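You operate a simulated robot arm through the tools that you are given. There is no shell and no other tool. Be economical: measure what you need, move in short steps, check, and stop when the job is done.

The job below is to be done with a simulated two-armed robot. You get a single attempt, and the scene is never put back.

## Task
Machine 2 is low on oil: fill its cup to about MAX, then give it a short test run.
Fine: zero the counter before the run, run till it counts, end stopped and switched off.

It is judged by the outcome, as a careful person would: the job done as asked, and still so three seconds after it is handed in. It fails if anything else is knocked over, pushed out of place, dropped, spilled or broken.

## Robot
Two 7-joint arms with fingered hands on one trunk, on a base that drives. Base frame: it is fixed to the floor where the robot stands at the start and does not move with it; the origin is under the middle of the robot, x ahead of it, y to its left, z up. Units: cm, degrees, N and s.
The left shoulder is at the start at [4.2, 17.4, 112.1], the right one opposite. With the tool pointing down near the work surface each hand reaches from about 30 to 72 cm from the robot's upright axis, wherever it stands, measured 20 degrees to its own side. Places, roughly: black fan switch [80, 60, 100]; blue counter lever [120, 100, 120]; blue oil lever [120, 110, 90]; blue switch [130, 120, 120]; counter [50, 0, 120]; green machine [90, -80, 70]; oil cup [40, -20, 90]; orange counter lever [200, 210, 120]; orange oil lever [200, 220, 90]; orange switch [210, 220, 120]; yellow counter lever [40, 0, 120]; yellow oil lever [40, 0, 90]; yellow switch [50, 10, 120]. Payload 3.8 kg a hand.
Tool frame (each hand has its own): the origin (TCP) lies between the finger pads and is the grasp point; the fingertips stand 2.6 cm ahead of it; z points along the fingers, y is the line along which they close. Largest opening 13.2 cm; the body of the gripper starts 7.3 cm behind the TCP. The gripper is a hand of 3 fingers: y runs from the thumb to the fingers, the wrist lies at [0, 0, -22.4] in the tool frame, and closing takes about 1.5 s.
Orientation is that of the tool frame in the base frame, as a unit quaternion [w, x, y, z]. With the fingers straight down and closing along the base's y, the tool's x points along the base's -x, its y along +y and its z along -z.

## Interface
- The arms move only by the tool nudge_tool. It takes "left_increments", "right_increments" or both (then of equal length, played together; a hand with none holds still); each is a list that holds one entry, the list of rows, each a list of 6 numbers: the shift along the base's x, y, z in cm, then the turn, a rotation vector about the base's x, y, z in rad. In form: [[[x, y, z, wx, wy, wz], ...]]. A call has 1 to 10 rows; each row is the pose to reach, as a shift and turn from the pose commanded when the call began. "left_grip" and "right_grip" are, for a hand that has rows, the gripper command, from -1 (shut) to 1 (fully open), values between in proportion, set as the call begins (left out, the last holds). Rows are played at 5 a second. More than 5 cm and 8.6 degrees between two rows, or a gripper value outside its range, and nothing of the call is played. Where a pose cannot be reached the arm comes as near as it can. A force on the tool above 40 N (or 10 N above the force at the start of the call, whichever is more), or a blocked arm, ends the call early, and 0.2 s more pass. The fingers move at their own pace (about 10.8 cm/s each) and stop on an object; they squeeze with about 25 N. The grip force told is the motor's: it shows also when the fingers shut on nothing. Time passes only in rows, and 0.2 s behind the last, so rows that repeat a pose let the fingers close. It gives the time, the measured TCP pose, the force on the tool (base axes), the opening and the grip force at its end, in the units of the frame above (readings bear some noise), with the torque about the TCP (base axes, N m) and any sound that the robot's microphone picked up, and new pictures: "pictures" is both (left out), scene, wrist or none (wrist: the cameras of the hands that moved).
- Cameras (640 x 400 px; columns grow to the right, rows downward): "scene" is now at [17.85, -4.29, 104.14]; the picture's right is [-0.48, -0.88, 0.00], its down [0.04, -0.02, -1.00] and it looks along [0.88, -0.47, 0.05] (base axes); focal length 214 px, centre (320, 200). "left" rides on the left gripper at [-6.2, 0.3, -9.2] in its tool frame; the picture's right is [-0.05, -1.00, 0.00], its down [0.83, -0.04, -0.56] and it looks along [0.55, -0.03, 0.83] (tool axes); focal length 230 px, centre (320, 200). "right" rides on the right gripper at [6.2, 0.3, -9.2] in its tool frame; the picture's right is [-0.05, 1.00, 0.00], its down [-0.83, -0.04, -0.56] and it looks along [-0.56, -0.03, 0.83] (tool axes); focal length 230 px, centre (320, 200). There is no depth. A picture from a camera that has moved, and an enlarged one, comes with that camera's place and axes in the base frame and with its lens.
- lift_body(by): slides the trunk up (or, below 0, down) by that many cm; the arms and the scene camera ride with it, the base frame stays. It gives what a move gives, with no picture.
- steer(legs): drives the robot by 1 to 6 legs, each [ahead, left, turn to the left] in cm, cm and degrees, along the robot's own axes; the way and the turn of a leg run together, so that a leg with both is an arc; at most 150 cm and 180 degrees a leg. The arms and the cameras ride along, it lands a little off, and it stops where it bumps. It gives what a move gives, and a new picture of the scene camera.
- grasp_type(shape, hand): the hand has 3 fingers and takes this shape, open, in about a second: jaw (thumb against the fingers, like two jaws); tri (thumb and two fingers); tip (a fingertip pinch); poke (one finger out to press); point (the index stretched); flat (the hand flat); cup (the hand cupped); fist (a fist). The gripper value then closes the fingers along that shape, each until it touches; the sizes above hold for jaw. It gives what a move gives, with no picture.
- head_to(pan, tilt): turns the head with the scene camera to pan (to the left, within 60 degrees either way) and tilt (down, from -29 to 69), counted from straight ahead of the robot. It gives what a move gives, and a new picture of the scene camera.
- zoom(camera, box): a new picture of the part [left, top, right, bottom] of that camera's present view, enlarged. It takes no simulated time.
- close_job(): hands the job in; it is judged then, once.

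Work in short steps. Places have to be worked out from the pictures, the camera data and where the tool is seen: move nearer, look again, correct. Check each grasp and each placing, and mend what went wrong. You have 120 turns and 260 pictures in all, those below and enlarged ones among them. Open the grippers and draw the arms clear of the work before you hand the job in, unless the task says otherwise; then end with one line.

The tools are called after ">>>" as name(argument=value, ...) on one line, values as JSON. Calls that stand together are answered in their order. nudge_tool: Moves the arms, as the interface text tells. Its arguments: {"type":"object","properties":{"left_increments":{"type":"array","items":{"type":"array","items":{"type":"array","items":{"type":"number"}}}},"left_grip":{"type":"number"},"right_increments":{"type":"array","items":{"type":"array","items":{"type":"array","items":{"type":"number"}}}},"right_grip":{"type":"number"},"pictures":{"type":"string","enum":["both","scene","wrist","none"]}},"required":[]} The other tools are called the same way: lift_body (by) slides the trunk up or down; grasp_type (shape, hand) gives the hand a shape; steer (legs) drives the base; head_to (pan, tilt) turns the head that bears the scene camera; zoom (camera, box) takes an enlarged picture of a part of a camera's view; close_job () hands the job in.

At the start:

```text
t: 0.0
left_tcp_pos: [52.06, 31.34, 100.07]
left_tool_rot: [0.0, -0.001, 1.0, 0.0]
left_contact_force: [-0.6, 0.0, 0.1]
left_torque: [0.02, -0.01, -0.01]
left_gripper_width: 13.2
left_grip_force: 0.1
left_shape: jaw
right_tcp_pos: [56.76, -12.34, 100.13]
right_tool_rot: [0.0, 0.0, 1.0, 0.001]
right_contact_force: [-0.4, 0.1, 0.0]
right_torque: [0.0, -0.01, 0.03]
right_gripper_width: 13.18
right_grip_force: 0.0
right_shape: jaw
trunk travel left (down, up): [-42.5, 5.7]
robot x, y, heading: [-0.26, -0.07, 0.1]
head pan, tilt: [-28.4, -2.8]
```

scene: 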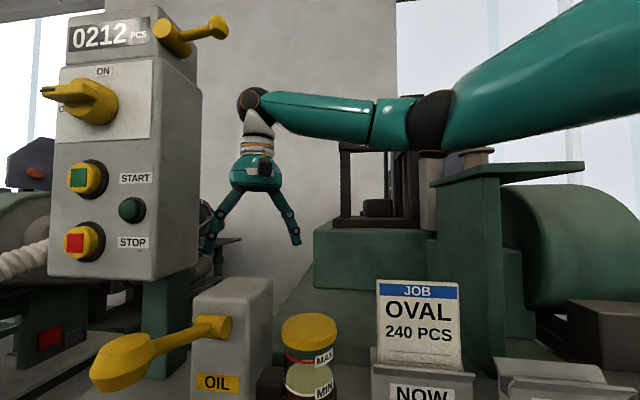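
right: 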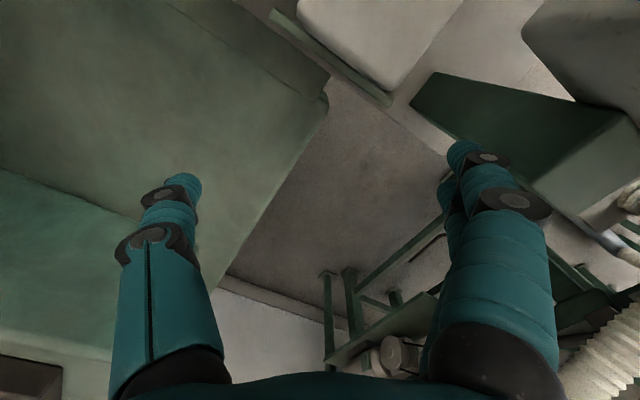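
left: 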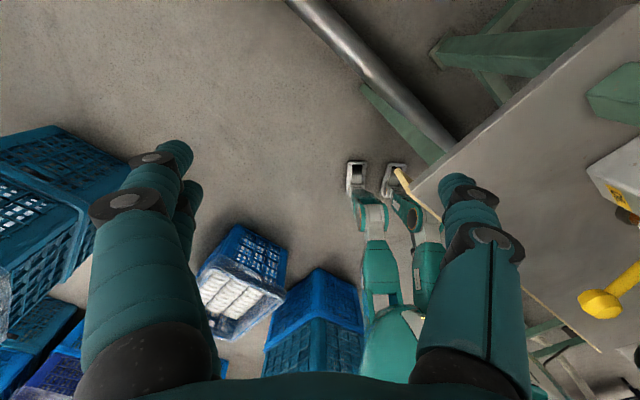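

The scene shows the yellow-marked machine in front. I need to find which machine is number 2, so I look around.

>>> head_to(pan=0, tilt=0)

>>> head_to(pan=50, tilt=5)

>>> head_to(pan=-28, tilt=30)

```text
t: 0.9
left_tcp_pos: [52.11, 31.46, 100.07]
left_tool_rot: [0.0, 0.0, 1.0, 0.001]
left_contact_force: [0.1, -0.1, -0.5]
left_torque: [0.0, 0.04, 0.0]
left_gripper_width: 13.2
left_grip_force: 0.1
left_shape: jaw
right_tcp_pos: [56.64, -12.42, 100.07]
right_tool_rot: [0.0, 0.0, 1.0, -0.001]
right_contact_force: [-0.1, -0.4, 0.1]
right_torque: [0.0, 0.0, 0.02]
right_gripper_width: 13.18
right_grip_force: 0.1
right_shape: jaw
trunk travel left (down, up): [-42.5, 5.7]
robot x, y, heading: [-0.01, 0.24, 0.4]
head pan, tilt: [0.0, 0.0]
camera scene: at [19.05, -0.09, 103.71], right [0.0, -1.0, 0.0], down [0.0, 0.0, -1.0], along [1.0, 0.0, 0.0], focal length 214 px, centre (320, 200)
```

scene: 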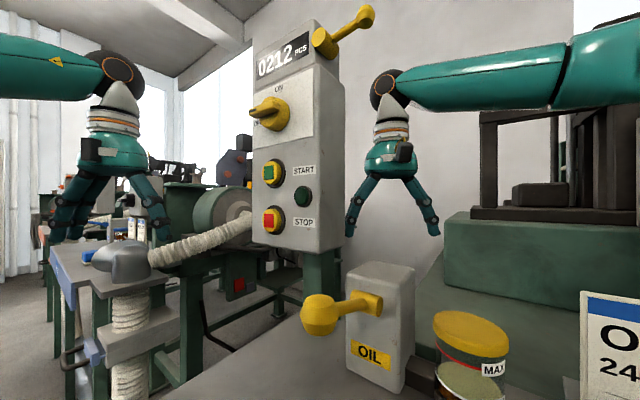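

```text
t: 2.1
left_tcp_pos: [52.12, 31.38, 99.91]
left_tool_rot: [0.0, 0.0, 1.0, 0.0]
left_contact_force: [-0.2, -0.6, 0.7]
left_torque: [0.01, 0.01, 0.02]
left_gripper_width: 13.21
left_grip_force: 0.1
left_shape: jaw
right_tcp_pos: [56.74, -12.37, 100.03]
right_tool_rot: [0.0, 0.0, 1.0, -0.001]
right_contact_force: [0.6, 0.0, -0.2]
right_torque: [0.01, 0.01, 0.01]
right_gripper_width: 13.2
right_grip_force: 0.1
right_shape: jaw
trunk travel left (down, up): [-42.5, 5.7]
robot x, y, heading: [0.33, -0.18, 0.1]
head pan, tilt: [50.0, 5.0]
camera scene: at [15.96, 6.95, 102.92], right [0.77, -0.64, 0.0], down [-0.06, -0.07, -1.0], along [0.64, 0.76, -0.09], focal length 214 px, centre (320, 200)
```

scene: 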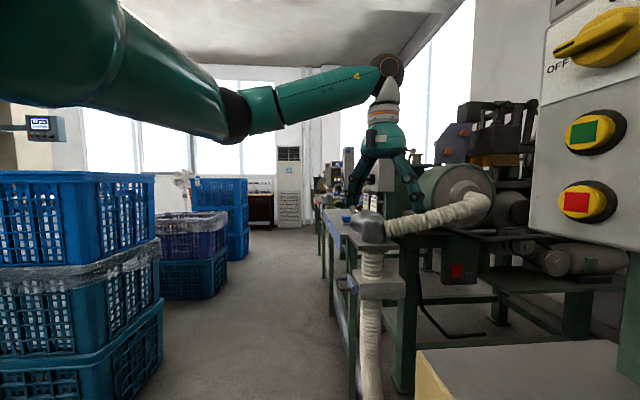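

```text
t: 3.6
left_tcp_pos: [52.15, 31.4, 100.02]
left_tool_rot: [0.0, 0.0, 1.0, 0.0]
left_contact_force: [0.2, 0.2, -0.5]
left_torque: [-0.02, -0.03, -0.02]
left_gripper_width: 13.21
left_grip_force: 0.1
left_shape: jaw
right_tcp_pos: [56.66, -12.37, 100.03]
right_tool_rot: [0.0, 0.0, 1.0, 0.0]
right_contact_force: [0.6, -0.1, 0.6]
right_torque: [0.02, -0.01, 0.0]
right_gripper_width: 13.19
right_grip_force: 0.1
right_shape: jaw
trunk travel left (down, up): [-42.5, 5.7]
robot x, y, heading: [0.04, -0.06, -0.1]
head pan, tilt: [-28.0, 30.0]
camera scene: at [18.04, -4.32, 98.88], right [-0.47, -0.88, 0.0], down [-0.44, 0.23, -0.87], along [0.77, -0.41, -0.5], focal length 214 px, centre (320, 200)
```

scene: 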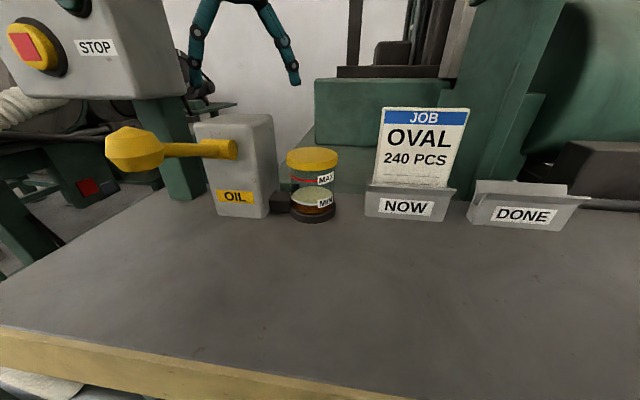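

No number plate yet on the yellow machine; its cup is low, though. I look up and to other sides for numbers.

>>> head_to(pan=-10, tilt=-29)

>>> head_to(pan=-58, tilt=0)

>>> head_to(pan=35, tilt=-5)

>>> zoom(camera="scene", box=[220, 80, 540, 280])

```text
t: 4.9
left_tcp_pos: [52.11, 31.38, 100.11]
left_tool_rot: [-0.001, 0.0, 1.0, 0.0]
left_contact_force: [-0.2, 0.0, 0.2]
left_torque: [0.0, -0.02, 0.02]
left_gripper_width: 13.18
left_grip_force: 0.1
left_shape: jaw
right_tcp_pos: [56.65, -12.38, 99.93]
right_tool_rot: [0.0, 0.0, 1.0, 0.0]
right_contact_force: [0.4, -0.3, -0.4]
right_torque: [0.01, 0.02, 0.01]
right_gripper_width: 13.2
right_grip_force: 0.0
right_shape: jaw
trunk travel left (down, up): [-42.5, 5.7]
robot x, y, heading: [0.07, 0.22, -0.3]
head pan, tilt: [-10.0, -28.6]
camera scene: at [16.65, -1.25, 107.71], right [-0.17, -0.98, 0.0], down [0.47, -0.08, -0.88], along [0.86, -0.15, 0.48], focal length 214 px, centre (320, 200)
```

scene: 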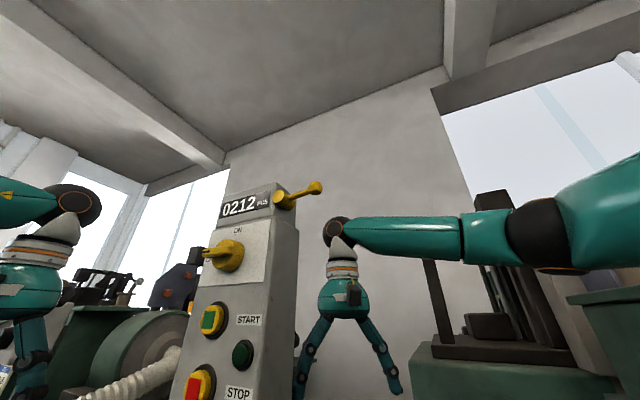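

```text
t: 6.1
left_tcp_pos: [52.16, 31.35, 100.01]
left_tool_rot: [0.0, 0.0, 1.0, 0.0]
left_contact_force: [0.2, -1.0, -0.2]
left_torque: [0.04, -0.03, 0.0]
left_gripper_width: 13.19
left_grip_force: 0.0
left_shape: jaw
right_tcp_pos: [56.67, -12.3, 99.99]
right_tool_rot: [0.001, 0.0, 1.0, 0.0]
right_contact_force: [0.0, -0.5, 0.1]
right_torque: [0.01, 0.01, 0.0]
right_gripper_width: 13.2
right_grip_force: 0.1
right_shape: jaw
trunk travel left (down, up): [-42.5, 5.7]
robot x, y, heading: [0.09, 0.18, 0.2]
head pan, tilt: [-58.0, 0.0]
camera scene: at [14.82, -7.71, 103.71], right [-0.85, -0.53, 0.0], down [0.0, 0.0, -1.0], along [0.53, -0.85, 0.0], focal length 214 px, centre (320, 200)
```

scene: 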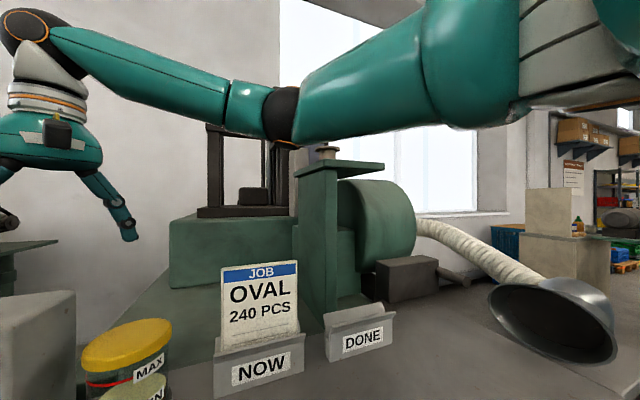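

```text
t: 7.7
left_tcp_pos: [52.1, 31.4, 99.95]
left_tool_rot: [-0.001, 0.0, 1.0, 0.0]
left_contact_force: [0.9, -0.5, -0.5]
left_torque: [0.03, -0.01, 0.0]
left_gripper_width: 13.19
left_grip_force: 0.0
left_shape: jaw
right_tcp_pos: [56.66, -12.35, 99.99]
right_tool_rot: [0.0, -0.001, 1.0, 0.001]
right_contact_force: [-0.1, -0.3, 0.0]
right_torque: [0.01, -0.03, 0.02]
right_gripper_width: 13.21
right_grip_force: 0.1
right_shape: jaw
trunk travel left (down, up): [-42.5, 5.7]
robot x, y, heading: [-0.07, 0.18, 0.2]
head pan, tilt: [35.0, -5.0]
camera scene: at [17.22, 4.93, 104.48], right [0.57, -0.82, 0.0], down [0.07, 0.05, -1.0], along [0.82, 0.57, 0.09], focal length 214 px, centre (320, 200)
```

scene: 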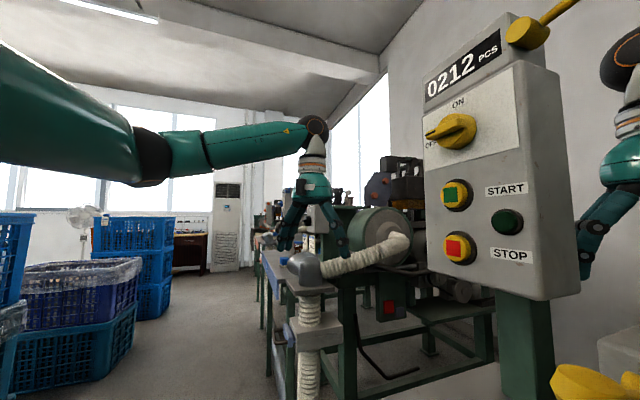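

```text
2.00 times, centred on (380, 180) of scene
camera zoom: at [17.22, 4.93, 104.48], right [0.57, -0.82, 0.0], down [0.07, 0.05, -1.0], along [0.82, 0.57, 0.09], focal length 429 px, centre (200, 240)
```

zoom: 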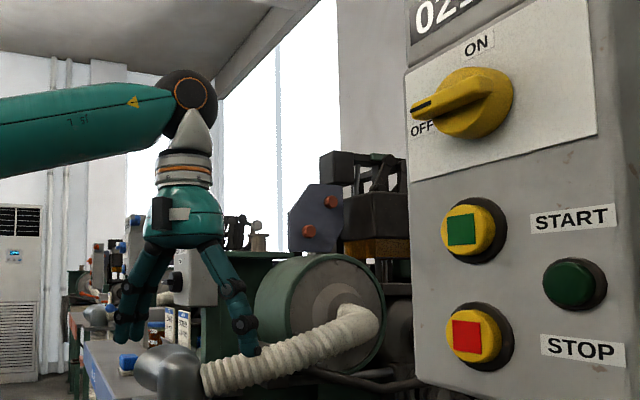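

The machines stand in a row going forward-left; I need to see the others to find the numbers. First I draw both hands in so I can turn and drive along the aisle safely.

>>> nudge_tool(left_increments=[[[-4, 0, 0, 0, 0, 0], [-8, 0.5, 0, 0, 0, 0], [-12, 1, 0, 0, 0, 0], [-15, 1.5, 0, 0, 0, 0], [-18, 2, 0, 0, 0, 0]]], right_increments=[[[-4.5, -0.5, 0, 0, 0, 0], [-9, -1.5, 0, 0, 0, 0], [-13.5, -3, 0, 0, 0, 0], [-18, -5, 0, 0, 0, 0], [-22, -7, 0, 0, 0, 0]]], pictures="none")

>>> steer(legs=[[0, 0, 50]])

>>> head_to(pan=0, tilt=0)

>>> zoom(camera="scene", box=[240, 100, 480, 250])

```text
t: 9.1
left_tcp_pos: [29.97, 37.88, 99.67]
left_tool_rot: [0.009, -0.001, 1.0, -0.012]
left_contact_force: [0.6, 0.7, -1.2]
left_torque: [-0.03, -0.01, 0.01]
left_gripper_width: 13.19
left_grip_force: 0.0
left_shape: jaw
right_tcp_pos: [30.12, -13.86, 100.68]
right_tool_rot: [0.002, -0.024, 1.0, -0.004]
right_contact_force: [0.3, 0.5, -0.4]
right_torque: [0.01, 0.01, -0.03]
right_gripper_width: 13.23
right_grip_force: 0.1
right_shape: jaw
trunk travel left (down, up): [-42.5, 5.7]
robot x, y, heading: [-2.5, 2.4, 0.1]
head pan, tilt: [35.0, -5.0]
stopped in row 5 (left hand): the arm was blocked; the commanded pose is now the measured one
```

```text
t: 10.1
left_tcp_pos: [27.84, 38.61, 100.01]
left_tool_rot: [0.01, -0.018, 1.0, -0.01]
left_contact_force: [0.3, -0.4, 0.0]
left_torque: [-0.02, 0.05, 0.01]
left_gripper_width: 13.18
left_grip_force: 0.0
left_shape: jaw
right_tcp_pos: [29.84, -14.11, 100.37]
right_tool_rot: [0.0, -0.026, 1.0, -0.007]
right_contact_force: [0.7, 0.5, 0.0]
right_torque: [-0.01, 0.03, 0.03]
right_gripper_width: 13.22
right_grip_force: 0.0
right_shape: jaw
trunk travel left (down, up): [-42.5, 5.7]
robot x, y, heading: [-2.81, 1.88, 2.0]
head pan, tilt: [35.0, -5.0]
stopped in leg 1: the robot was blocked; the commanded pose is now the measured one
camera scene: at [12.07, 9.74, 104.76], right [0.6, -0.8, 0.03], down [0.09, 0.03, -1.0], along [0.79, 0.6, 0.09], focal length 214 px, centre (320, 200)
```

scene: 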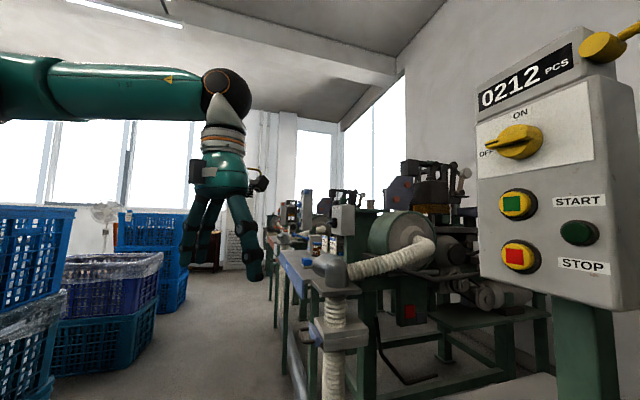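

```text
t: 11.1
left_tcp_pos: [27.55, 38.5, 100.07]
left_tool_rot: [0.011, -0.02, 1.0, -0.011]
left_contact_force: [0.1, 0.2, 0.0]
left_torque: [0.0, 0.0, -0.03]
left_gripper_width: 13.2
left_grip_force: 0.1
left_shape: jaw
right_tcp_pos: [29.92, -13.84, 100.37]
right_tool_rot: [-0.002, -0.027, 1.0, -0.008]
right_contact_force: [-0.8, 0.8, 0.0]
right_torque: [0.01, 0.03, 0.01]
right_gripper_width: 13.2
right_grip_force: 0.0
right_shape: jaw
trunk travel left (down, up): [-42.5, 5.7]
robot x, y, heading: [-2.82, 2.1, 2.0]
head pan, tilt: [0.0, 0.0]
camera scene: at [13.95, 4.7, 104.15], right [0.04, -1.0, 0.02], down [0.02, -0.02, -1.0], along [1.0, 0.04, 0.02], focal length 214 px, centre (320, 200)
```

scene: 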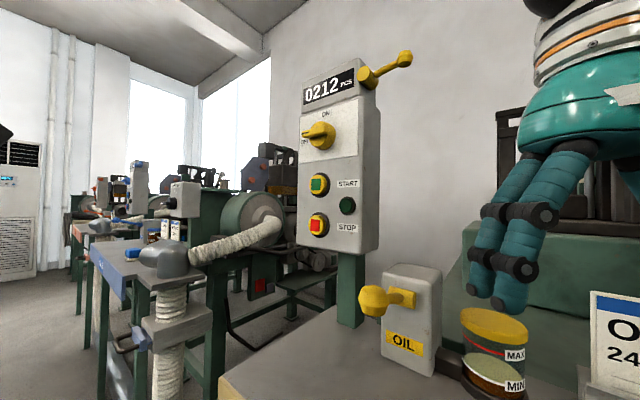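

```text
2.67 times, centred on (360, 175) of scene
camera zoom: at [13.95, 4.7, 104.15], right [0.04, -1.0, 0.02], down [0.02, -0.02, -1.0], along [1.0, 0.04, 0.02], focal length 572 px, centre (213, 267)
```

zoom: 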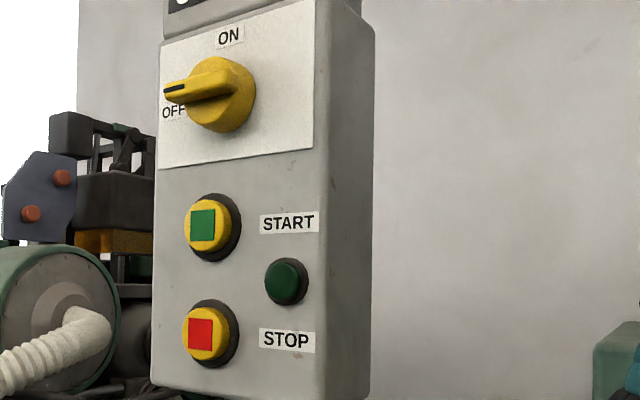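

The left arm's elbow appears to have bumped something and pushed the base. I look to the left side and right side to see what is there.

>>> head_to(pan=60, tilt=25)

>>> head_to(pan=-60, tilt=40)

```text
t: 12.4
left_tcp_pos: [27.63, 38.59, 99.91]
left_tool_rot: [0.011, -0.02, 1.0, -0.011]
left_contact_force: [-0.3, 0.1, -0.4]
left_torque: [0.03, 0.02, -0.01]
left_gripper_width: 13.23
left_grip_force: 0.1
left_shape: jaw
right_tcp_pos: [29.89, -13.96, 100.38]
right_tool_rot: [-0.001, -0.027, 1.0, -0.008]
right_contact_force: [0.2, 0.2, 0.0]
right_torque: [0.02, -0.01, 0.04]
right_gripper_width: 13.19
right_grip_force: 0.1
right_shape: jaw
trunk travel left (down, up): [-42.5, 5.7]
robot x, y, heading: [-2.53, 2.14, 2.5]
head pan, tilt: [60.0, 25.0]
camera scene: at [9.33, 12.4, 99.83], right [0.88, -0.46, 0.03], down [-0.17, -0.39, -0.9], along [0.43, 0.79, -0.43], focal length 214 px, centre (320, 200)
```

scene: 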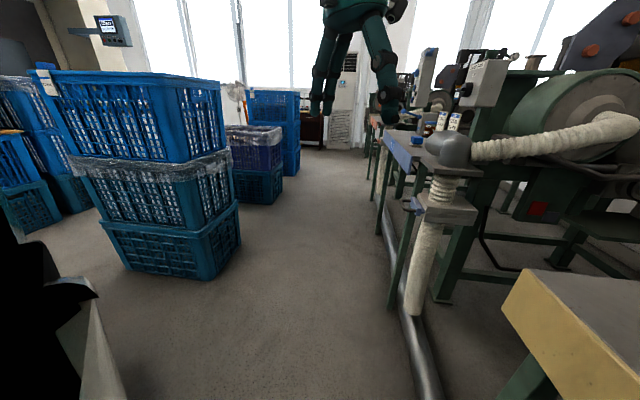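

```text
t: 14.4
left_tcp_pos: [27.56, 38.6, 99.88]
left_tool_rot: [0.011, -0.02, 1.0, -0.01]
left_contact_force: [0.2, 0.0, -0.3]
left_torque: [0.0, -0.01, -0.01]
left_gripper_width: 13.19
left_grip_force: 0.1
left_shape: jaw
right_tcp_pos: [29.73, -14.0, 100.25]
right_tool_rot: [-0.002, -0.027, 1.0, -0.009]
right_contact_force: [-0.4, -1.3, -0.1]
right_torque: [0.02, 0.02, 0.01]
right_gripper_width: 13.23
right_grip_force: 0.1
right_shape: jaw
trunk travel left (down, up): [-42.5, 5.7]
robot x, y, heading: [-3.06, 2.21, 2.4]
head pan, tilt: [-60.0, 40.0]
camera scene: at [9.63, -3.02, 97.81], right [-0.84, -0.54, -0.01], down [-0.32, 0.53, -0.78], along [0.43, -0.66, -0.62], focal length 214 px, centre (320, 200)
```

scene: 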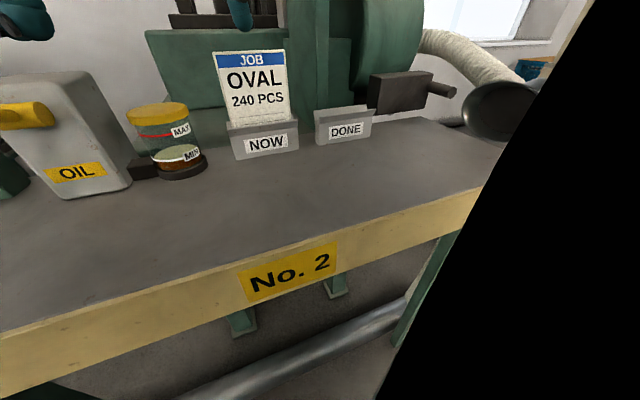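

The bench carries the plate "No. 2", so the yellow-marked machine in front is the one (switch OFF, cup near MIN, counter 0212). I probably brushed the bench side with the right elbow, so I back straight off from the bench edge (along -0.8, +0.6).

>>> steer(legs=[[-12, 9, 0]])

>>> zoom(camera="right", box=[0, 0, 640, 400])

```text
t: 15.9
left_tcp_pos: [17.82, 45.01, 99.77]
left_tool_rot: [-0.001, -0.022, 1.0, 0.0]
left_contact_force: [0.0, -0.3, 0.8]
left_torque: [0.0, 0.01, -0.03]
left_gripper_width: 13.2
left_grip_force: 0.0
left_shape: jaw
right_tcp_pos: [19.96, -7.32, 99.1]
right_tool_rot: [-0.016, -0.03, 0.999, 0.003]
right_contact_force: [0.1, -0.3, -0.3]
right_torque: [0.01, 0.02, -0.01]
right_gripper_width: 13.19
right_grip_force: 0.1
right_shape: jaw
trunk travel left (down, up): [-42.5, 5.7]
robot x, y, heading: [-15.02, 10.44, 2.5]
head pan, tilt: [-60.0, 40.0]
camera scene: at [-0.23, 3.54, 97.33], right [-0.84, -0.54, 0.0], down [-0.35, 0.54, -0.77], along [0.41, -0.65, -0.64], focal length 214 px, centre (320, 200)
```

scene: 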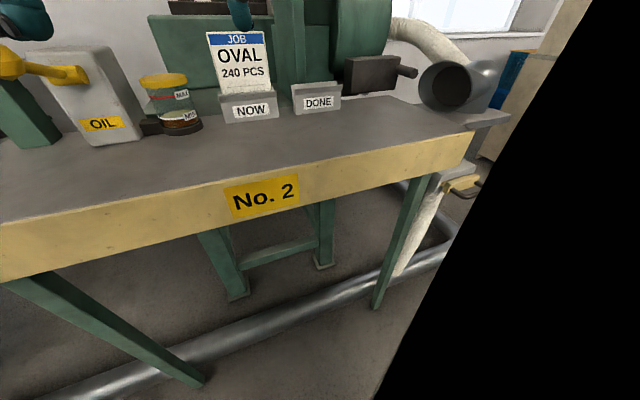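

```text
1.00 times, centred on (320, 200) of right (not enlarged: the box is as wide or as high as the picture)
camera zoom: at [14.18, -7.42, 108.49], right [-0.01, 1.0, 0.0], down [0.85, 0.0, 0.53], along [0.53, 0.01, -0.85], focal length 230 px, centre (320, 200)
```

zoom: 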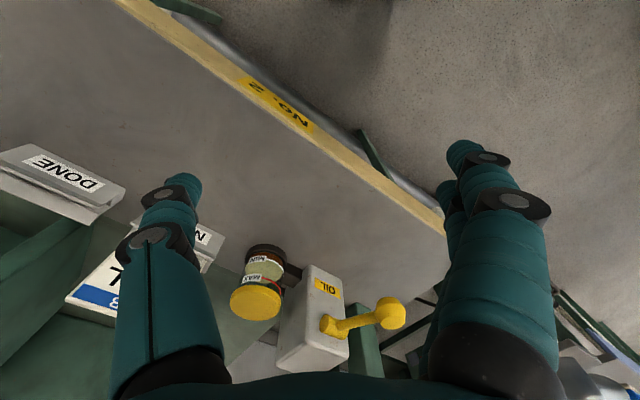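

The robot is level again and nothing was moved. I turn right about 39° to face the panel squarely, back off a bit more and shift left.

>>> steer(legs=[[0, 0, -39.5], [-6, 8, 0]])

>>> head_to(pan=22, tilt=5)

```text
t: 19.1
left_tcp_pos: [32.34, 25.99, 99.79]
left_tool_rot: [-0.001, 0.321, 0.947, 0.001]
left_contact_force: [-0.7, 0.3, 0.1]
left_torque: [-0.04, -0.02, 0.01]
left_gripper_width: 13.16
left_grip_force: 0.1
left_shape: jaw
right_tcp_pos: [0.5, -15.87, 99.11]
right_tool_rot: [-0.013, 0.313, 0.95, 0.007]
right_contact_force: [0.9, 0.0, -0.3]
right_torque: [0.01, 0.02, -0.04]
right_gripper_width: 13.2
right_grip_force: 0.1
right_shape: jaw
trunk travel left (down, up): [-42.5, 5.7]
robot x, y, heading: [-15.03, 20.16, -37.3]
head pan, tilt: [-60.0, 40.0]
camera scene: at [-8.07, 5.37, 97.34], right [-0.99, 0.13, 0.0], down [0.08, 0.64, -0.77], along [-0.1, -0.76, -0.64], focal length 214 px, centre (320, 200)
```

scene: 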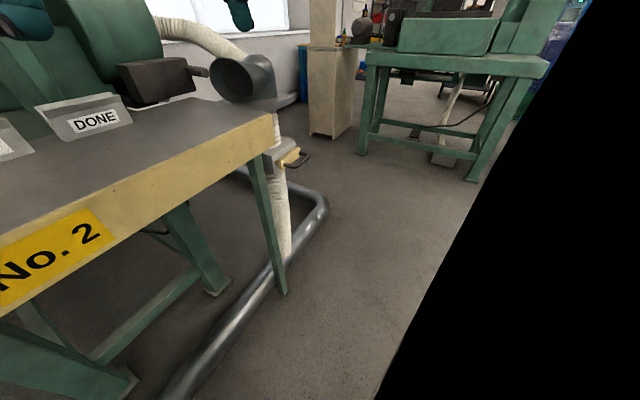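

```text
t: 20.6
left_tcp_pos: [32.5, 25.96, 99.85]
left_tool_rot: [-0.001, 0.32, 0.947, -0.001]
left_contact_force: [0.4, 0.0, 0.6]
left_torque: [-0.04, 0.04, -0.01]
left_gripper_width: 13.19
left_grip_force: 0.0
left_shape: jaw
right_tcp_pos: [0.41, -15.76, 99.21]
right_tool_rot: [-0.012, 0.313, 0.95, 0.008]
right_contact_force: [0.4, 0.8, -0.5]
right_torque: [-0.01, 0.01, 0.0]
right_gripper_width: 13.23
right_grip_force: 0.1
right_shape: jaw
trunk travel left (down, up): [-42.5, 5.7]
robot x, y, heading: [-14.84, 20.14, -37.1]
head pan, tilt: [22.0, 5.0]
camera scene: at [1.88, 11.32, 102.91], right [-0.27, -0.96, 0.0], down [-0.08, 0.02, -1.0], along [0.96, -0.27, -0.09], focal length 214 px, centre (320, 200)
```

scene: 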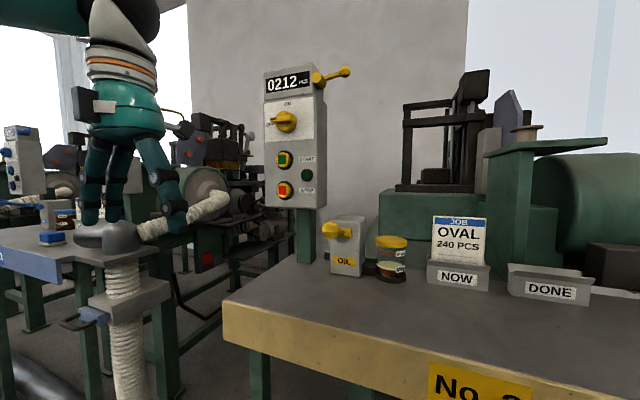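

Positions agree with my triangulation: START ≈ (47.3, 6.2, 107.4), STOP ≈ (47.3, 6.2, 101), oil knob ≈ (36, 0, 94.5). I zoom for details of levers and cup.

>>> zoom(camera="scene", box=[240, 50, 400, 150])

>>> zoom(camera="scene", box=[304, 200, 432, 280])

```text
4.00 times, centred on (320, 100) of scene
camera zoom: at [1.88, 11.32, 102.91], right [-0.27, -0.96, 0.0], down [-0.08, 0.02, -1.0], along [0.96, -0.27, -0.09], focal length 858 px, centre (320, 600)
```

zoom: 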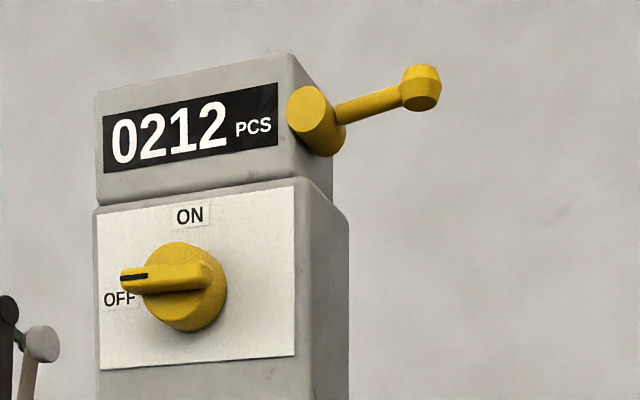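

```text
5.00 times, centred on (368, 240) of scene
camera zoom: at [1.88, 11.32, 102.91], right [-0.27, -0.96, 0.0], down [-0.08, 0.02, -1.0], along [0.96, -0.27, -0.09], focal length 1072 px, centre (80, 0)
```

zoom: 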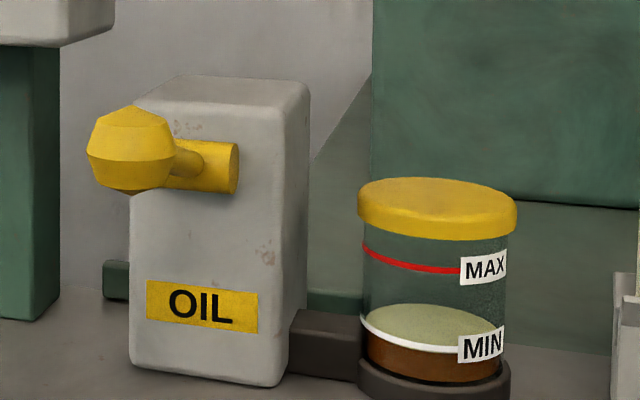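

The oil lever pivots up-down about a horizontal axis, rod towards me. I bring the open left hand, pointing down, to in front of the knob and check with the wrist camera.

>>> nudge_tool(left_increments=[[[-3, -3.7, 0, 0, 0, 0], [-6, -7.4, 0, 0, 0, 0], [-9, -11.1, 0, 0, 0, 0], [-11.6, -14.8, 0, 0, 0, 0], [-8, -17.5, 0.5, 0, 0, 0], [-4.5, -20.1, 1, 0, 0, 0], [-1, -22.7, 1, 0, 0, 0], [-1, -22.7, 1, 0, 0, 0]]], left_grip=1)

```text
t: 22.4
left_tcp_pos: [31.33, 3.37, 100.81]
left_tool_rot: [-0.001, 0.321, 0.947, 0.001]
left_contact_force: [-0.6, -0.6, -0.6]
left_torque: [0.0, -0.01, -0.02]
left_gripper_width: 13.18
left_grip_force: 0.0
left_shape: jaw
right_tcp_pos: [0.39, -15.82, 99.07]
right_tool_rot: [-0.013, 0.313, 0.95, 0.008]
right_contact_force: [0.3, 0.7, -0.4]
right_torque: [0.02, -0.02, 0.02]
right_gripper_width: 13.19
right_grip_force: 0.1
right_shape: jaw
trunk travel left (down, up): [-42.5, 5.7]
robot x, y, heading: [-15.11, 20.28, -37.5]
head pan, tilt: [22.0, 5.0]
camera scene: at [1.86, 11.35, 102.92], right [-0.27, -0.96, 0.0], down [-0.08, 0.02, -1.0], along [0.96, -0.27, -0.09], focal length 214 px, centre (320, 200)
camera left: at [36.52, -0.19, 110.03], right [-0.57, -0.82, 0.0], down [-0.69, 0.47, 0.56], along [-0.46, 0.32, -0.83], focal length 230 px, centre (320, 200)
```

scene: 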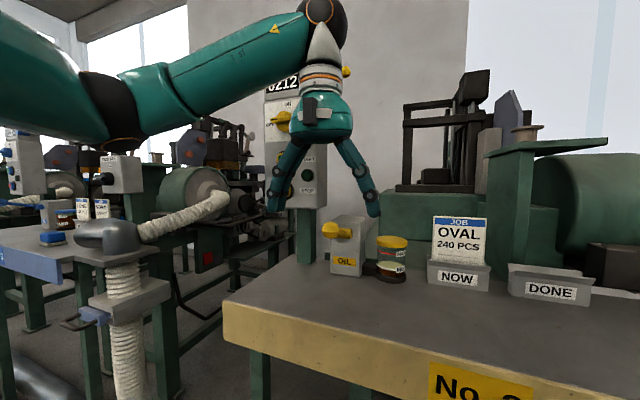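
left: 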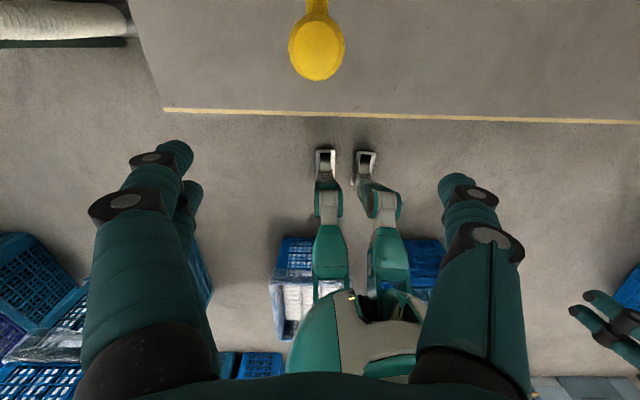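

The knob centre is about (36.9, -0.2, 95). I tilt the hand 30° back (fingers pointing forward-down) to keep the gripper clear of the panel, and move so the fingers straddle the knob.

>>> nudge_tool(left_increments=[[[0, 0, 0, -0.07, -0.1, 0], [0, 0, 0, -0.15, -0.2, 0], [0, 0, 0, -0.22, -0.3, 0], [0, 0, 0, -0.3, -0.4, 0], [2.5, -1.6, -1.5, -0.3, -0.4, 0], [5.0, -3.2, -4, -0.3, -0.4, 0], [5.6, -3.6, -6, -0.3, -0.4, 0], [5.6, -3.6, -6, -0.3, -0.4, 0]]])

>>> zoom(camera="scene", box=[240, 160, 432, 280])

```text
t: 24.2
left_tcp_pos: [36.98, -0.25, 95.0]
left_tool_rot: [0.235, 0.311, 0.918, -0.077]
left_contact_force: [0.0, 0.5, 0.6]
left_torque: [0.01, 0.03, 0.01]
left_gripper_width: 13.17
left_grip_force: 0.1
left_shape: jaw
right_tcp_pos: [0.48, -15.84, 99.11]
right_tool_rot: [-0.013, 0.313, 0.95, 0.008]
right_contact_force: [0.9, 0.1, 0.3]
right_torque: [0.01, 0.03, 0.01]
right_gripper_width: 13.18
right_grip_force: 0.1
right_shape: jaw
trunk travel left (down, up): [-42.5, 5.7]
robot x, y, heading: [-15.15, 20.11, -37.5]
head pan, tilt: [22.0, 5.0]
camera scene: at [1.88, 11.33, 102.92], right [-0.27, -0.96, 0.0], down [-0.08, 0.02, -1.0], along [0.96, -0.27, -0.09], focal length 214 px, centre (320, 200)
camera left: at [37.88, -0.71, 105.94], right [-0.57, -0.82, 0.02], down [-0.82, 0.57, 0.09], along [-0.09, 0.03, -1.0], focal length 230 px, centre (320, 200)
```

scene: 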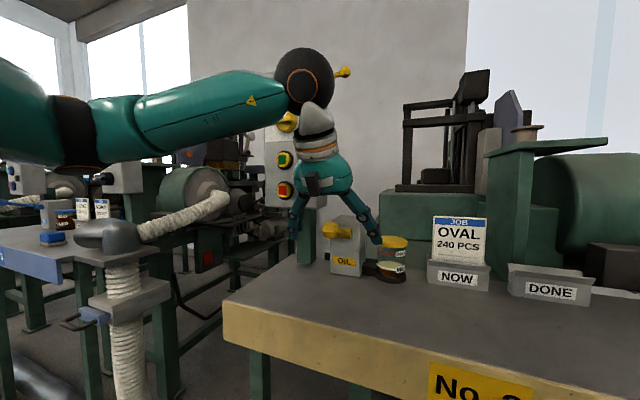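
left: 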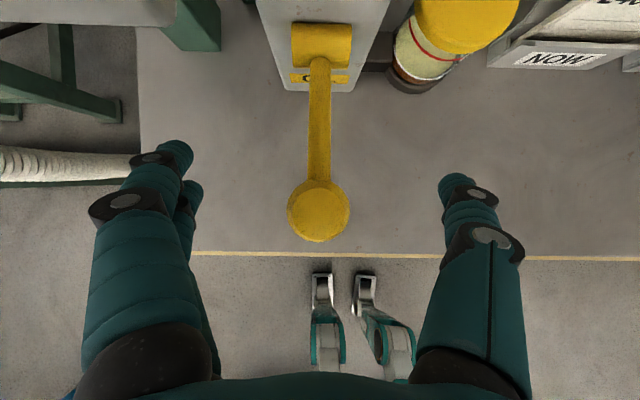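

```text
3.33 times, centred on (336, 220) of scene
camera zoom: at [1.88, 11.33, 102.92], right [-0.27, -0.96, 0.0], down [-0.08, 0.02, -1.0], along [0.96, -0.27, -0.09], focal length 715 px, centre (267, 133)
```

zoom: 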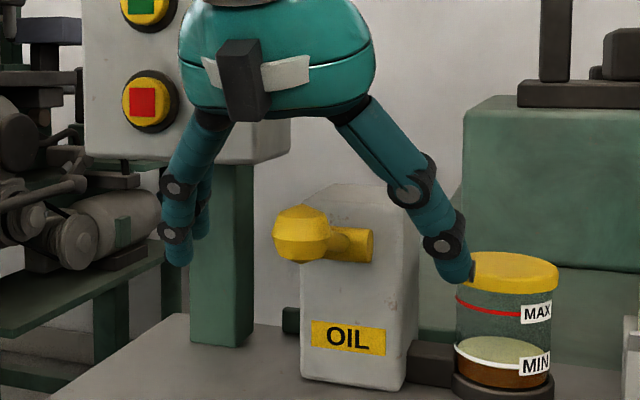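

The knob sits between the fingers. I close the grip on it.

>>> nudge_tool(left_increments=[[[0, 0, 0, 0, 0, 0], [0, 0, 0, 0, 0, 0], [0, 0, 0, 0, 0, 0], [0, 0, 0, 0, 0, 0], [0, 0, 0, 0, 0, 0], [0, 0, 0, 0, 0, 0], [0, 0, 0, 0, 0, 0]]], left_grip=-1, pictures="wrist")

>>> zoom(camera="scene", box=[240, 160, 432, 280])

```text
t: 25.8
left_tcp_pos: [36.99, -0.43, 94.87]
left_tool_rot: [0.234, 0.31, 0.918, -0.077]
left_contact_force: [3.4, -3.8, -6.6]
left_torque: [0.04, -0.13, 0.21]
left_gripper_width: 0.94
left_grip_force: 25.1
left_shape: jaw
right_tcp_pos: [0.56, -15.93, 99.06]
right_tool_rot: [-0.013, 0.313, 0.95, 0.007]
right_contact_force: [0.2, -0.1, -0.2]
right_torque: [0.01, 0.0, 0.0]
right_gripper_width: 13.23
right_grip_force: 0.0
right_shape: jaw
trunk travel left (down, up): [-42.5, 5.7]
robot x, y, heading: [-14.96, 20.46, -37.4]
head pan, tilt: [22.0, 5.0]
camera left: at [37.93, -0.75, 105.84], right [-0.57, -0.82, 0.02], down [-0.82, 0.57, 0.09], along [-0.09, 0.04, -1.0], focal length 230 px, centre (320, 200)
```

left: 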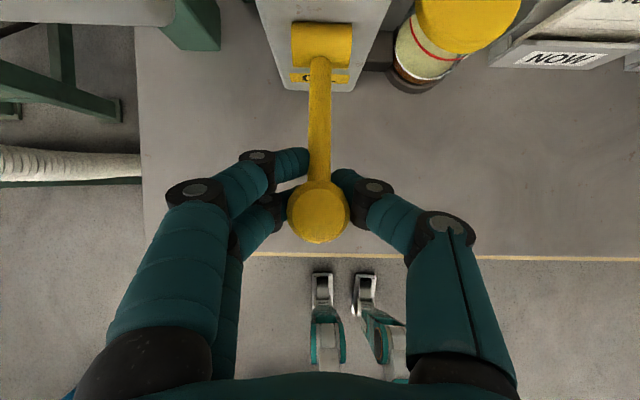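

```text
3.33 times, centred on (336, 220) of scene
camera zoom: at [1.95, 11.28, 102.89], right [-0.27, -0.96, 0.0], down [-0.08, 0.02, -1.0], along [0.96, -0.27, -0.09], focal length 715 px, centre (267, 133)
```

zoom: 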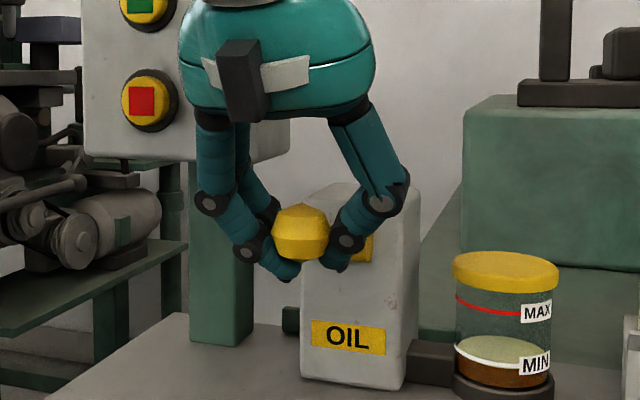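

The fingers hold the rod just behind/around the knob. I make one slow down stroke along the arc and see what it does.

>>> nudge_tool(left_increments=[[[-0.3, 0.2, -1.2, 0, 0, 0], [-0.5, 0.4, -2.4, 0, 0, 0], [-0.6, 0.45, -3.6, 0, 0, 0], [-0.5, 0.4, -4.8, 0, 0, 0], [-0.4, 0.3, -6, 0, 0, 0], [-0.1, 0.1, -7.2, 0, 0, 0], [0.2, -0.1, -8.4, 0, 0, 0]]], pictures="wrist")

>>> zoom(camera="scene", box=[240, 160, 432, 280])

```text
t: 27.4
left_tcp_pos: [37.08, -0.28, 86.46]
left_tool_rot: [0.236, 0.312, 0.917, -0.077]
left_contact_force: [-5.0, 4.3, 3.7]
left_torque: [-0.3, -0.33, 0.02]
left_gripper_width: 0.48
left_grip_force: 24.7
left_shape: jaw
right_tcp_pos: [0.32, -15.7, 99.14]
right_tool_rot: [-0.013, 0.314, 0.949, 0.008]
right_contact_force: [-0.7, 0.5, 0.8]
right_torque: [0.0, 0.02, -0.02]
right_gripper_width: 13.22
right_grip_force: 0.1
right_shape: jaw
trunk travel left (down, up): [-42.5, 5.7]
robot x, y, heading: [-15.0, 20.6, -37.4]
head pan, tilt: [22.0, 5.0]
camera left: at [37.93, -0.62, 97.5], right [-0.57, -0.82, 0.02], down [-0.82, 0.57, 0.09], along [-0.09, 0.03, -1.0], focal length 230 px, centre (320, 200)
```

left: 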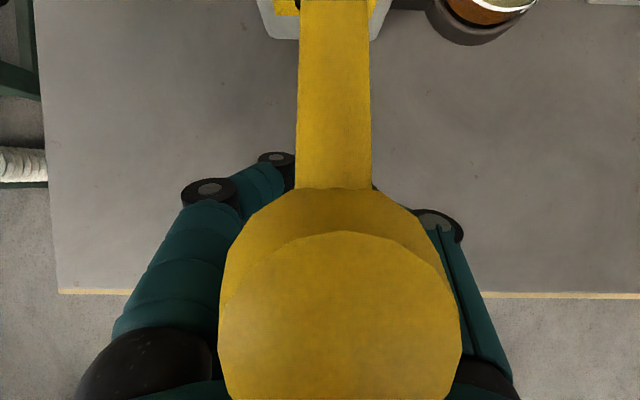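

```text
3.33 times, centred on (336, 220) of scene
camera zoom: at [1.76, 11.43, 102.95], right [-0.27, -0.96, 0.0], down [-0.08, 0.02, -1.0], along [0.96, -0.27, -0.09], focal length 715 px, centre (267, 133)
```

zoom: 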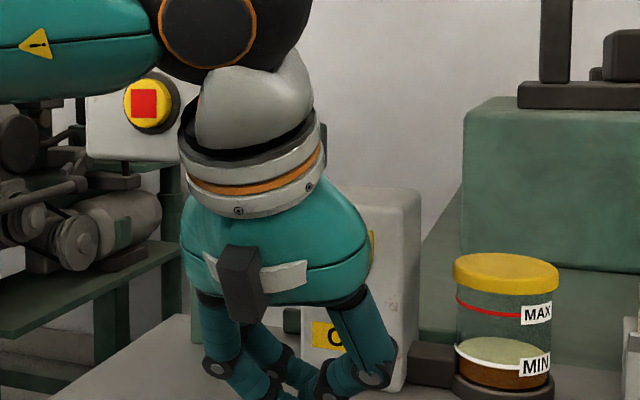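

The fingers slid off and the lever stayed up; it needs a firmer push. I open, rise above the knob and will push down from on top with closed fingers.

>>> nudge_tool(left_increments=[[[0, 0, 0, 0, 0, 0], [0, 0, 0, 0, 0, 0], [0, 0, 0, 0, 0, 0], [0, 0, 0, 0, 0, 0], [0, 0, 4.5, 0, 0, 0], [0, 0, 9, 0, 0, 0], [0, 0, 12.5, 0, 0, 0], [0, 0, 16, 0, 0, 0]]], left_grip=1, pictures="none")

>>> nudge_tool(left_increments=[[[0, 0, 0, 0, 0, 0], [0, 0, 0, 0, 0, 0], [0, 0, 0, 0, 0, 0], [0, 0, 0, 0, 0, 0], [0, 0, 0, 0, 0, 0], [0, 0, 0, 0, 0, 0], [0, 0, 0, 0, 0, 0], [0, 0, 0, 0, 0, 0]]], left_grip=-1, pictures="wrist")

>>> zoom(camera="scene", box=[240, 130, 432, 250])

```text
t: 29.2
left_tcp_pos: [37.11, -0.33, 102.41]
left_tool_rot: [0.235, 0.311, 0.918, -0.077]
left_contact_force: [0.0, 0.4, 0.3]
left_torque: [-0.03, -0.01, 0.01]
left_gripper_width: 13.19
left_grip_force: 0.1
left_shape: jaw
right_tcp_pos: [0.45, -15.88, 99.1]
right_tool_rot: [-0.013, 0.313, 0.95, 0.008]
right_contact_force: [0.0, 0.2, 0.6]
right_torque: [-0.02, 0.0, 0.02]
right_gripper_width: 13.19
right_grip_force: 0.1
right_shape: jaw
trunk travel left (down, up): [-42.5, 5.7]
robot x, y, heading: [-14.81, 20.08, -37.4]
head pan, tilt: [22.0, 5.0]
```

```text
t: 31.0
left_tcp_pos: [37.06, -0.38, 102.47]
left_tool_rot: [0.233, 0.311, 0.918, -0.077]
left_contact_force: [0.3, 0.4, 0.1]
left_torque: [-0.01, -0.01, -0.01]
left_gripper_width: 0.0
left_grip_force: 24.6
left_shape: jaw
right_tcp_pos: [0.42, -15.85, 99.17]
right_tool_rot: [-0.013, 0.313, 0.95, 0.008]
right_contact_force: [-0.3, -0.2, 0.4]
right_torque: [-0.02, 0.0, -0.01]
right_gripper_width: 13.19
right_grip_force: 0.1
right_shape: jaw
trunk travel left (down, up): [-42.5, 5.7]
robot x, y, heading: [-15.07, 20.06, -37.4]
head pan, tilt: [22.0, 5.0]
camera left: at [38.1, -0.71, 113.42], right [-0.57, -0.82, 0.02], down [-0.82, 0.57, 0.09], along [-0.09, 0.04, -1.0], focal length 230 px, centre (320, 200)
```

left: 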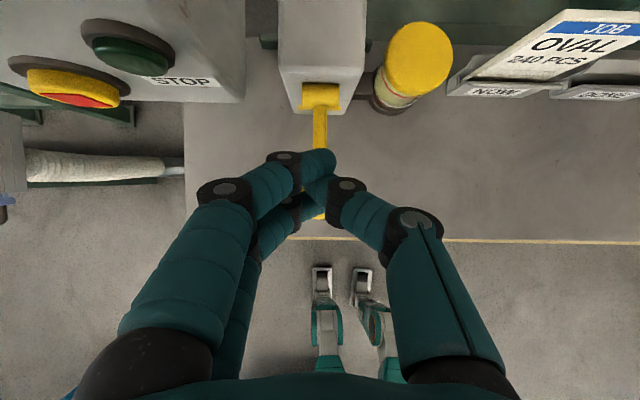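

```text
3.33 times, centred on (336, 190) of scene
camera zoom: at [1.88, 11.33, 102.92], right [-0.27, -0.96, 0.0], down [-0.08, 0.02, -1.0], along [0.96, -0.27, -0.09], focal length 715 px, centre (267, 233)
```

zoom: 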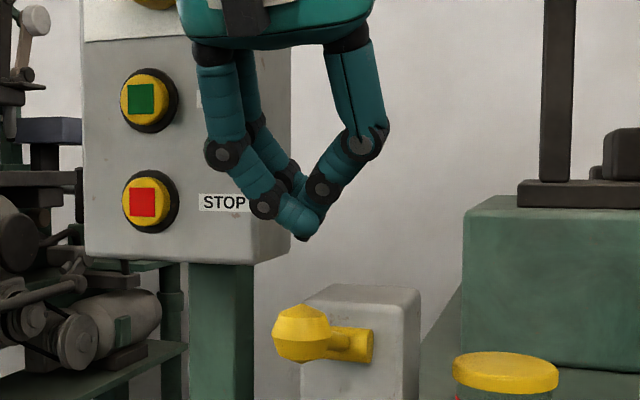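

Fingertips are closed above the knob. I push down slowly.

>>> nudge_tool(left_increments=[[[-0.9, 0.7, -1.5, 0, 0, 0], [-0.9, 0.7, -3, 0, 0, 0], [-1.0, 0.8, -4.5, 0, 0, 0], [-1.2, 0.9, -5.5, 0, 0, 0], [-1.4, 1.0, -6.5, 0, 0, 0], [-1.5, 1.1, -7.5, 0, 0, 0], [-1.4, 1.0, -8.5, 0, 0, 0], [-1.3, 1.0, -9.5, 0, 0, 0]]], pictures="wrist")

>>> zoom(camera="scene", box=[240, 160, 432, 280])

```text
t: 32.8
left_tcp_pos: [35.58, 0.36, 93.45]
left_tool_rot: [0.239, 0.311, 0.917, -0.08]
left_contact_force: [-6.3, -1.3, 20.5]
left_torque: [-0.14, 0.02, -0.06]
left_gripper_width: 0.0
left_grip_force: 24.9
left_shape: jaw
right_tcp_pos: [0.22, -15.73, 99.2]
right_tool_rot: [-0.011, 0.314, 0.949, 0.007]
right_contact_force: [0.0, -0.2, -0.1]
right_torque: [0.03, -0.01, -0.04]
right_gripper_width: 13.22
right_grip_force: 0.1
right_shape: jaw
trunk travel left (down, up): [-42.5, 5.7]
robot x, y, heading: [-14.61, 20.03, -37.4]
head pan, tilt: [22.0, 5.0]
camera left: at [36.45, 0.05, 104.39], right [-0.57, -0.82, 0.02], down [-0.82, 0.57, 0.08], along [-0.08, 0.03, -1.0], focal length 230 px, centre (320, 200)
```

left: 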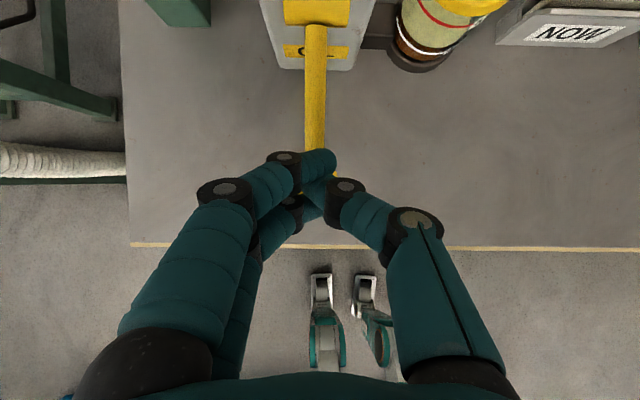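

```text
3.33 times, centred on (336, 220) of scene
camera zoom: at [1.67, 11.37, 103.0], right [-0.27, -0.96, 0.0], down [-0.08, 0.02, -1.0], along [0.96, -0.27, -0.09], focal length 715 px, centre (267, 133)
```

zoom: 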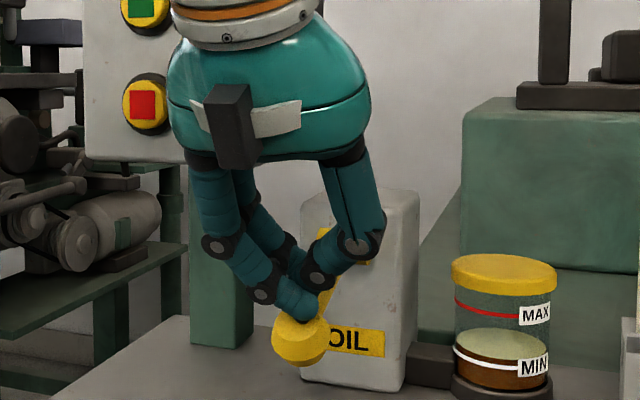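

The lever goes down with ~20 N and the oil seems to have risen slightly. I push further to the stop.

>>> nudge_tool(left_increments=[[[0.1, -0.1, -1, 0, 0, 0], [0.3, -0.2, -2, 0, 0, 0], [0.6, -0.4, -3, 0, 0, 0], [0.9, -0.7, -4, 0, 0, 0]]], pictures="none")

>>> zoom(camera="scene", box=[304, 200, 432, 280])

```text
t: 33.2
left_tcp_pos: [35.66, -0.21, 93.26]
left_tool_rot: [0.243, 0.313, 0.914, -0.088]
left_contact_force: [-8.4, -0.2, 22.5]
left_torque: [0.0, 0.08, -0.04]
left_gripper_width: 0.01
left_grip_force: 25.2
left_shape: jaw
right_tcp_pos: [0.26, -15.68, 99.21]
right_tool_rot: [-0.012, 0.313, 0.95, 0.008]
right_contact_force: [0.3, 0.5, 0.4]
right_torque: [-0.01, 0.03, 0.03]
right_gripper_width: 13.17
right_grip_force: 0.0
right_shape: jaw
trunk travel left (down, up): [-42.5, 5.7]
robot x, y, heading: [-15.35, 20.14, -37.6]
head pan, tilt: [22.0, 5.0]
stopped in row 1 (left hand): the force on the tool passed its limit at 45 N (the readings are from after the stop); the commanded pose is now the measured one
```

```text
5.00 times, centred on (368, 240) of scene
camera zoom: at [1.74, 11.37, 102.94], right [-0.27, -0.96, 0.0], down [-0.08, 0.02, -1.0], along [0.96, -0.27, -0.09], focal length 1072 px, centre (80, 0)
```

zoom: 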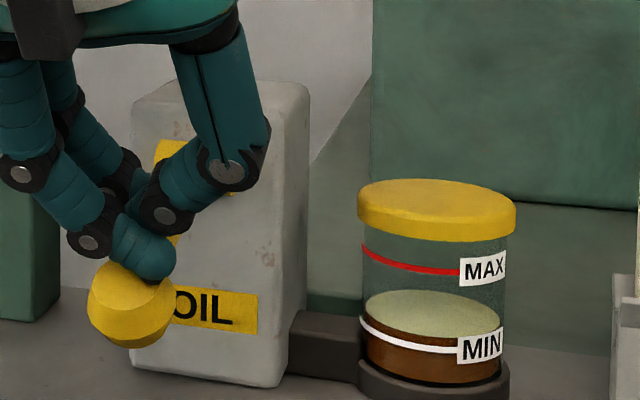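

The lever is at its stop and the level rose a bit above MIN. I lift the hand to see whether the lever springs back.

>>> nudge_tool(left_increments=[[[-0.2, 0.3, 2.5, 0, 0, 0], [-0.2, 0.3, 5, 0, 0, 0], [0, 0.2, 7.5, 0, 0, 0], [0.2, 0, 9, 0, 0, 0], [0.2, 0, 9, 0, 0, 0]]], pictures="none")

>>> zoom(camera="scene", box=[304, 200, 432, 280])

```text
t: 34.4
left_tcp_pos: [36.01, -0.1, 101.65]
left_tool_rot: [0.239, 0.312, 0.916, -0.083]
left_contact_force: [-0.5, 0.0, -1.0]
left_torque: [0.0, 0.01, 0.02]
left_gripper_width: 0.01
left_grip_force: 24.9
left_shape: jaw
right_tcp_pos: [0.52, -15.84, 99.12]
right_tool_rot: [-0.013, 0.314, 0.949, 0.008]
right_contact_force: [-0.5, 0.7, 0.8]
right_torque: [-0.02, -0.01, 0.0]
right_gripper_width: 13.19
right_grip_force: 0.1
right_shape: jaw
trunk travel left (down, up): [-42.5, 5.7]
robot x, y, heading: [-14.68, 20.03, -37.6]
head pan, tilt: [22.0, 5.0]
```

```text
5.00 times, centred on (368, 240) of scene
camera zoom: at [1.88, 11.32, 102.91], right [-0.27, -0.96, 0.0], down [-0.08, 0.02, -1.0], along [0.96, -0.27, -0.09], focal length 1072 px, centre (80, 0)
```

zoom: 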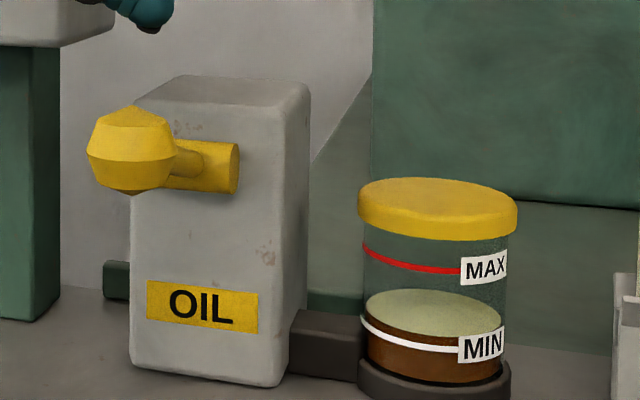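

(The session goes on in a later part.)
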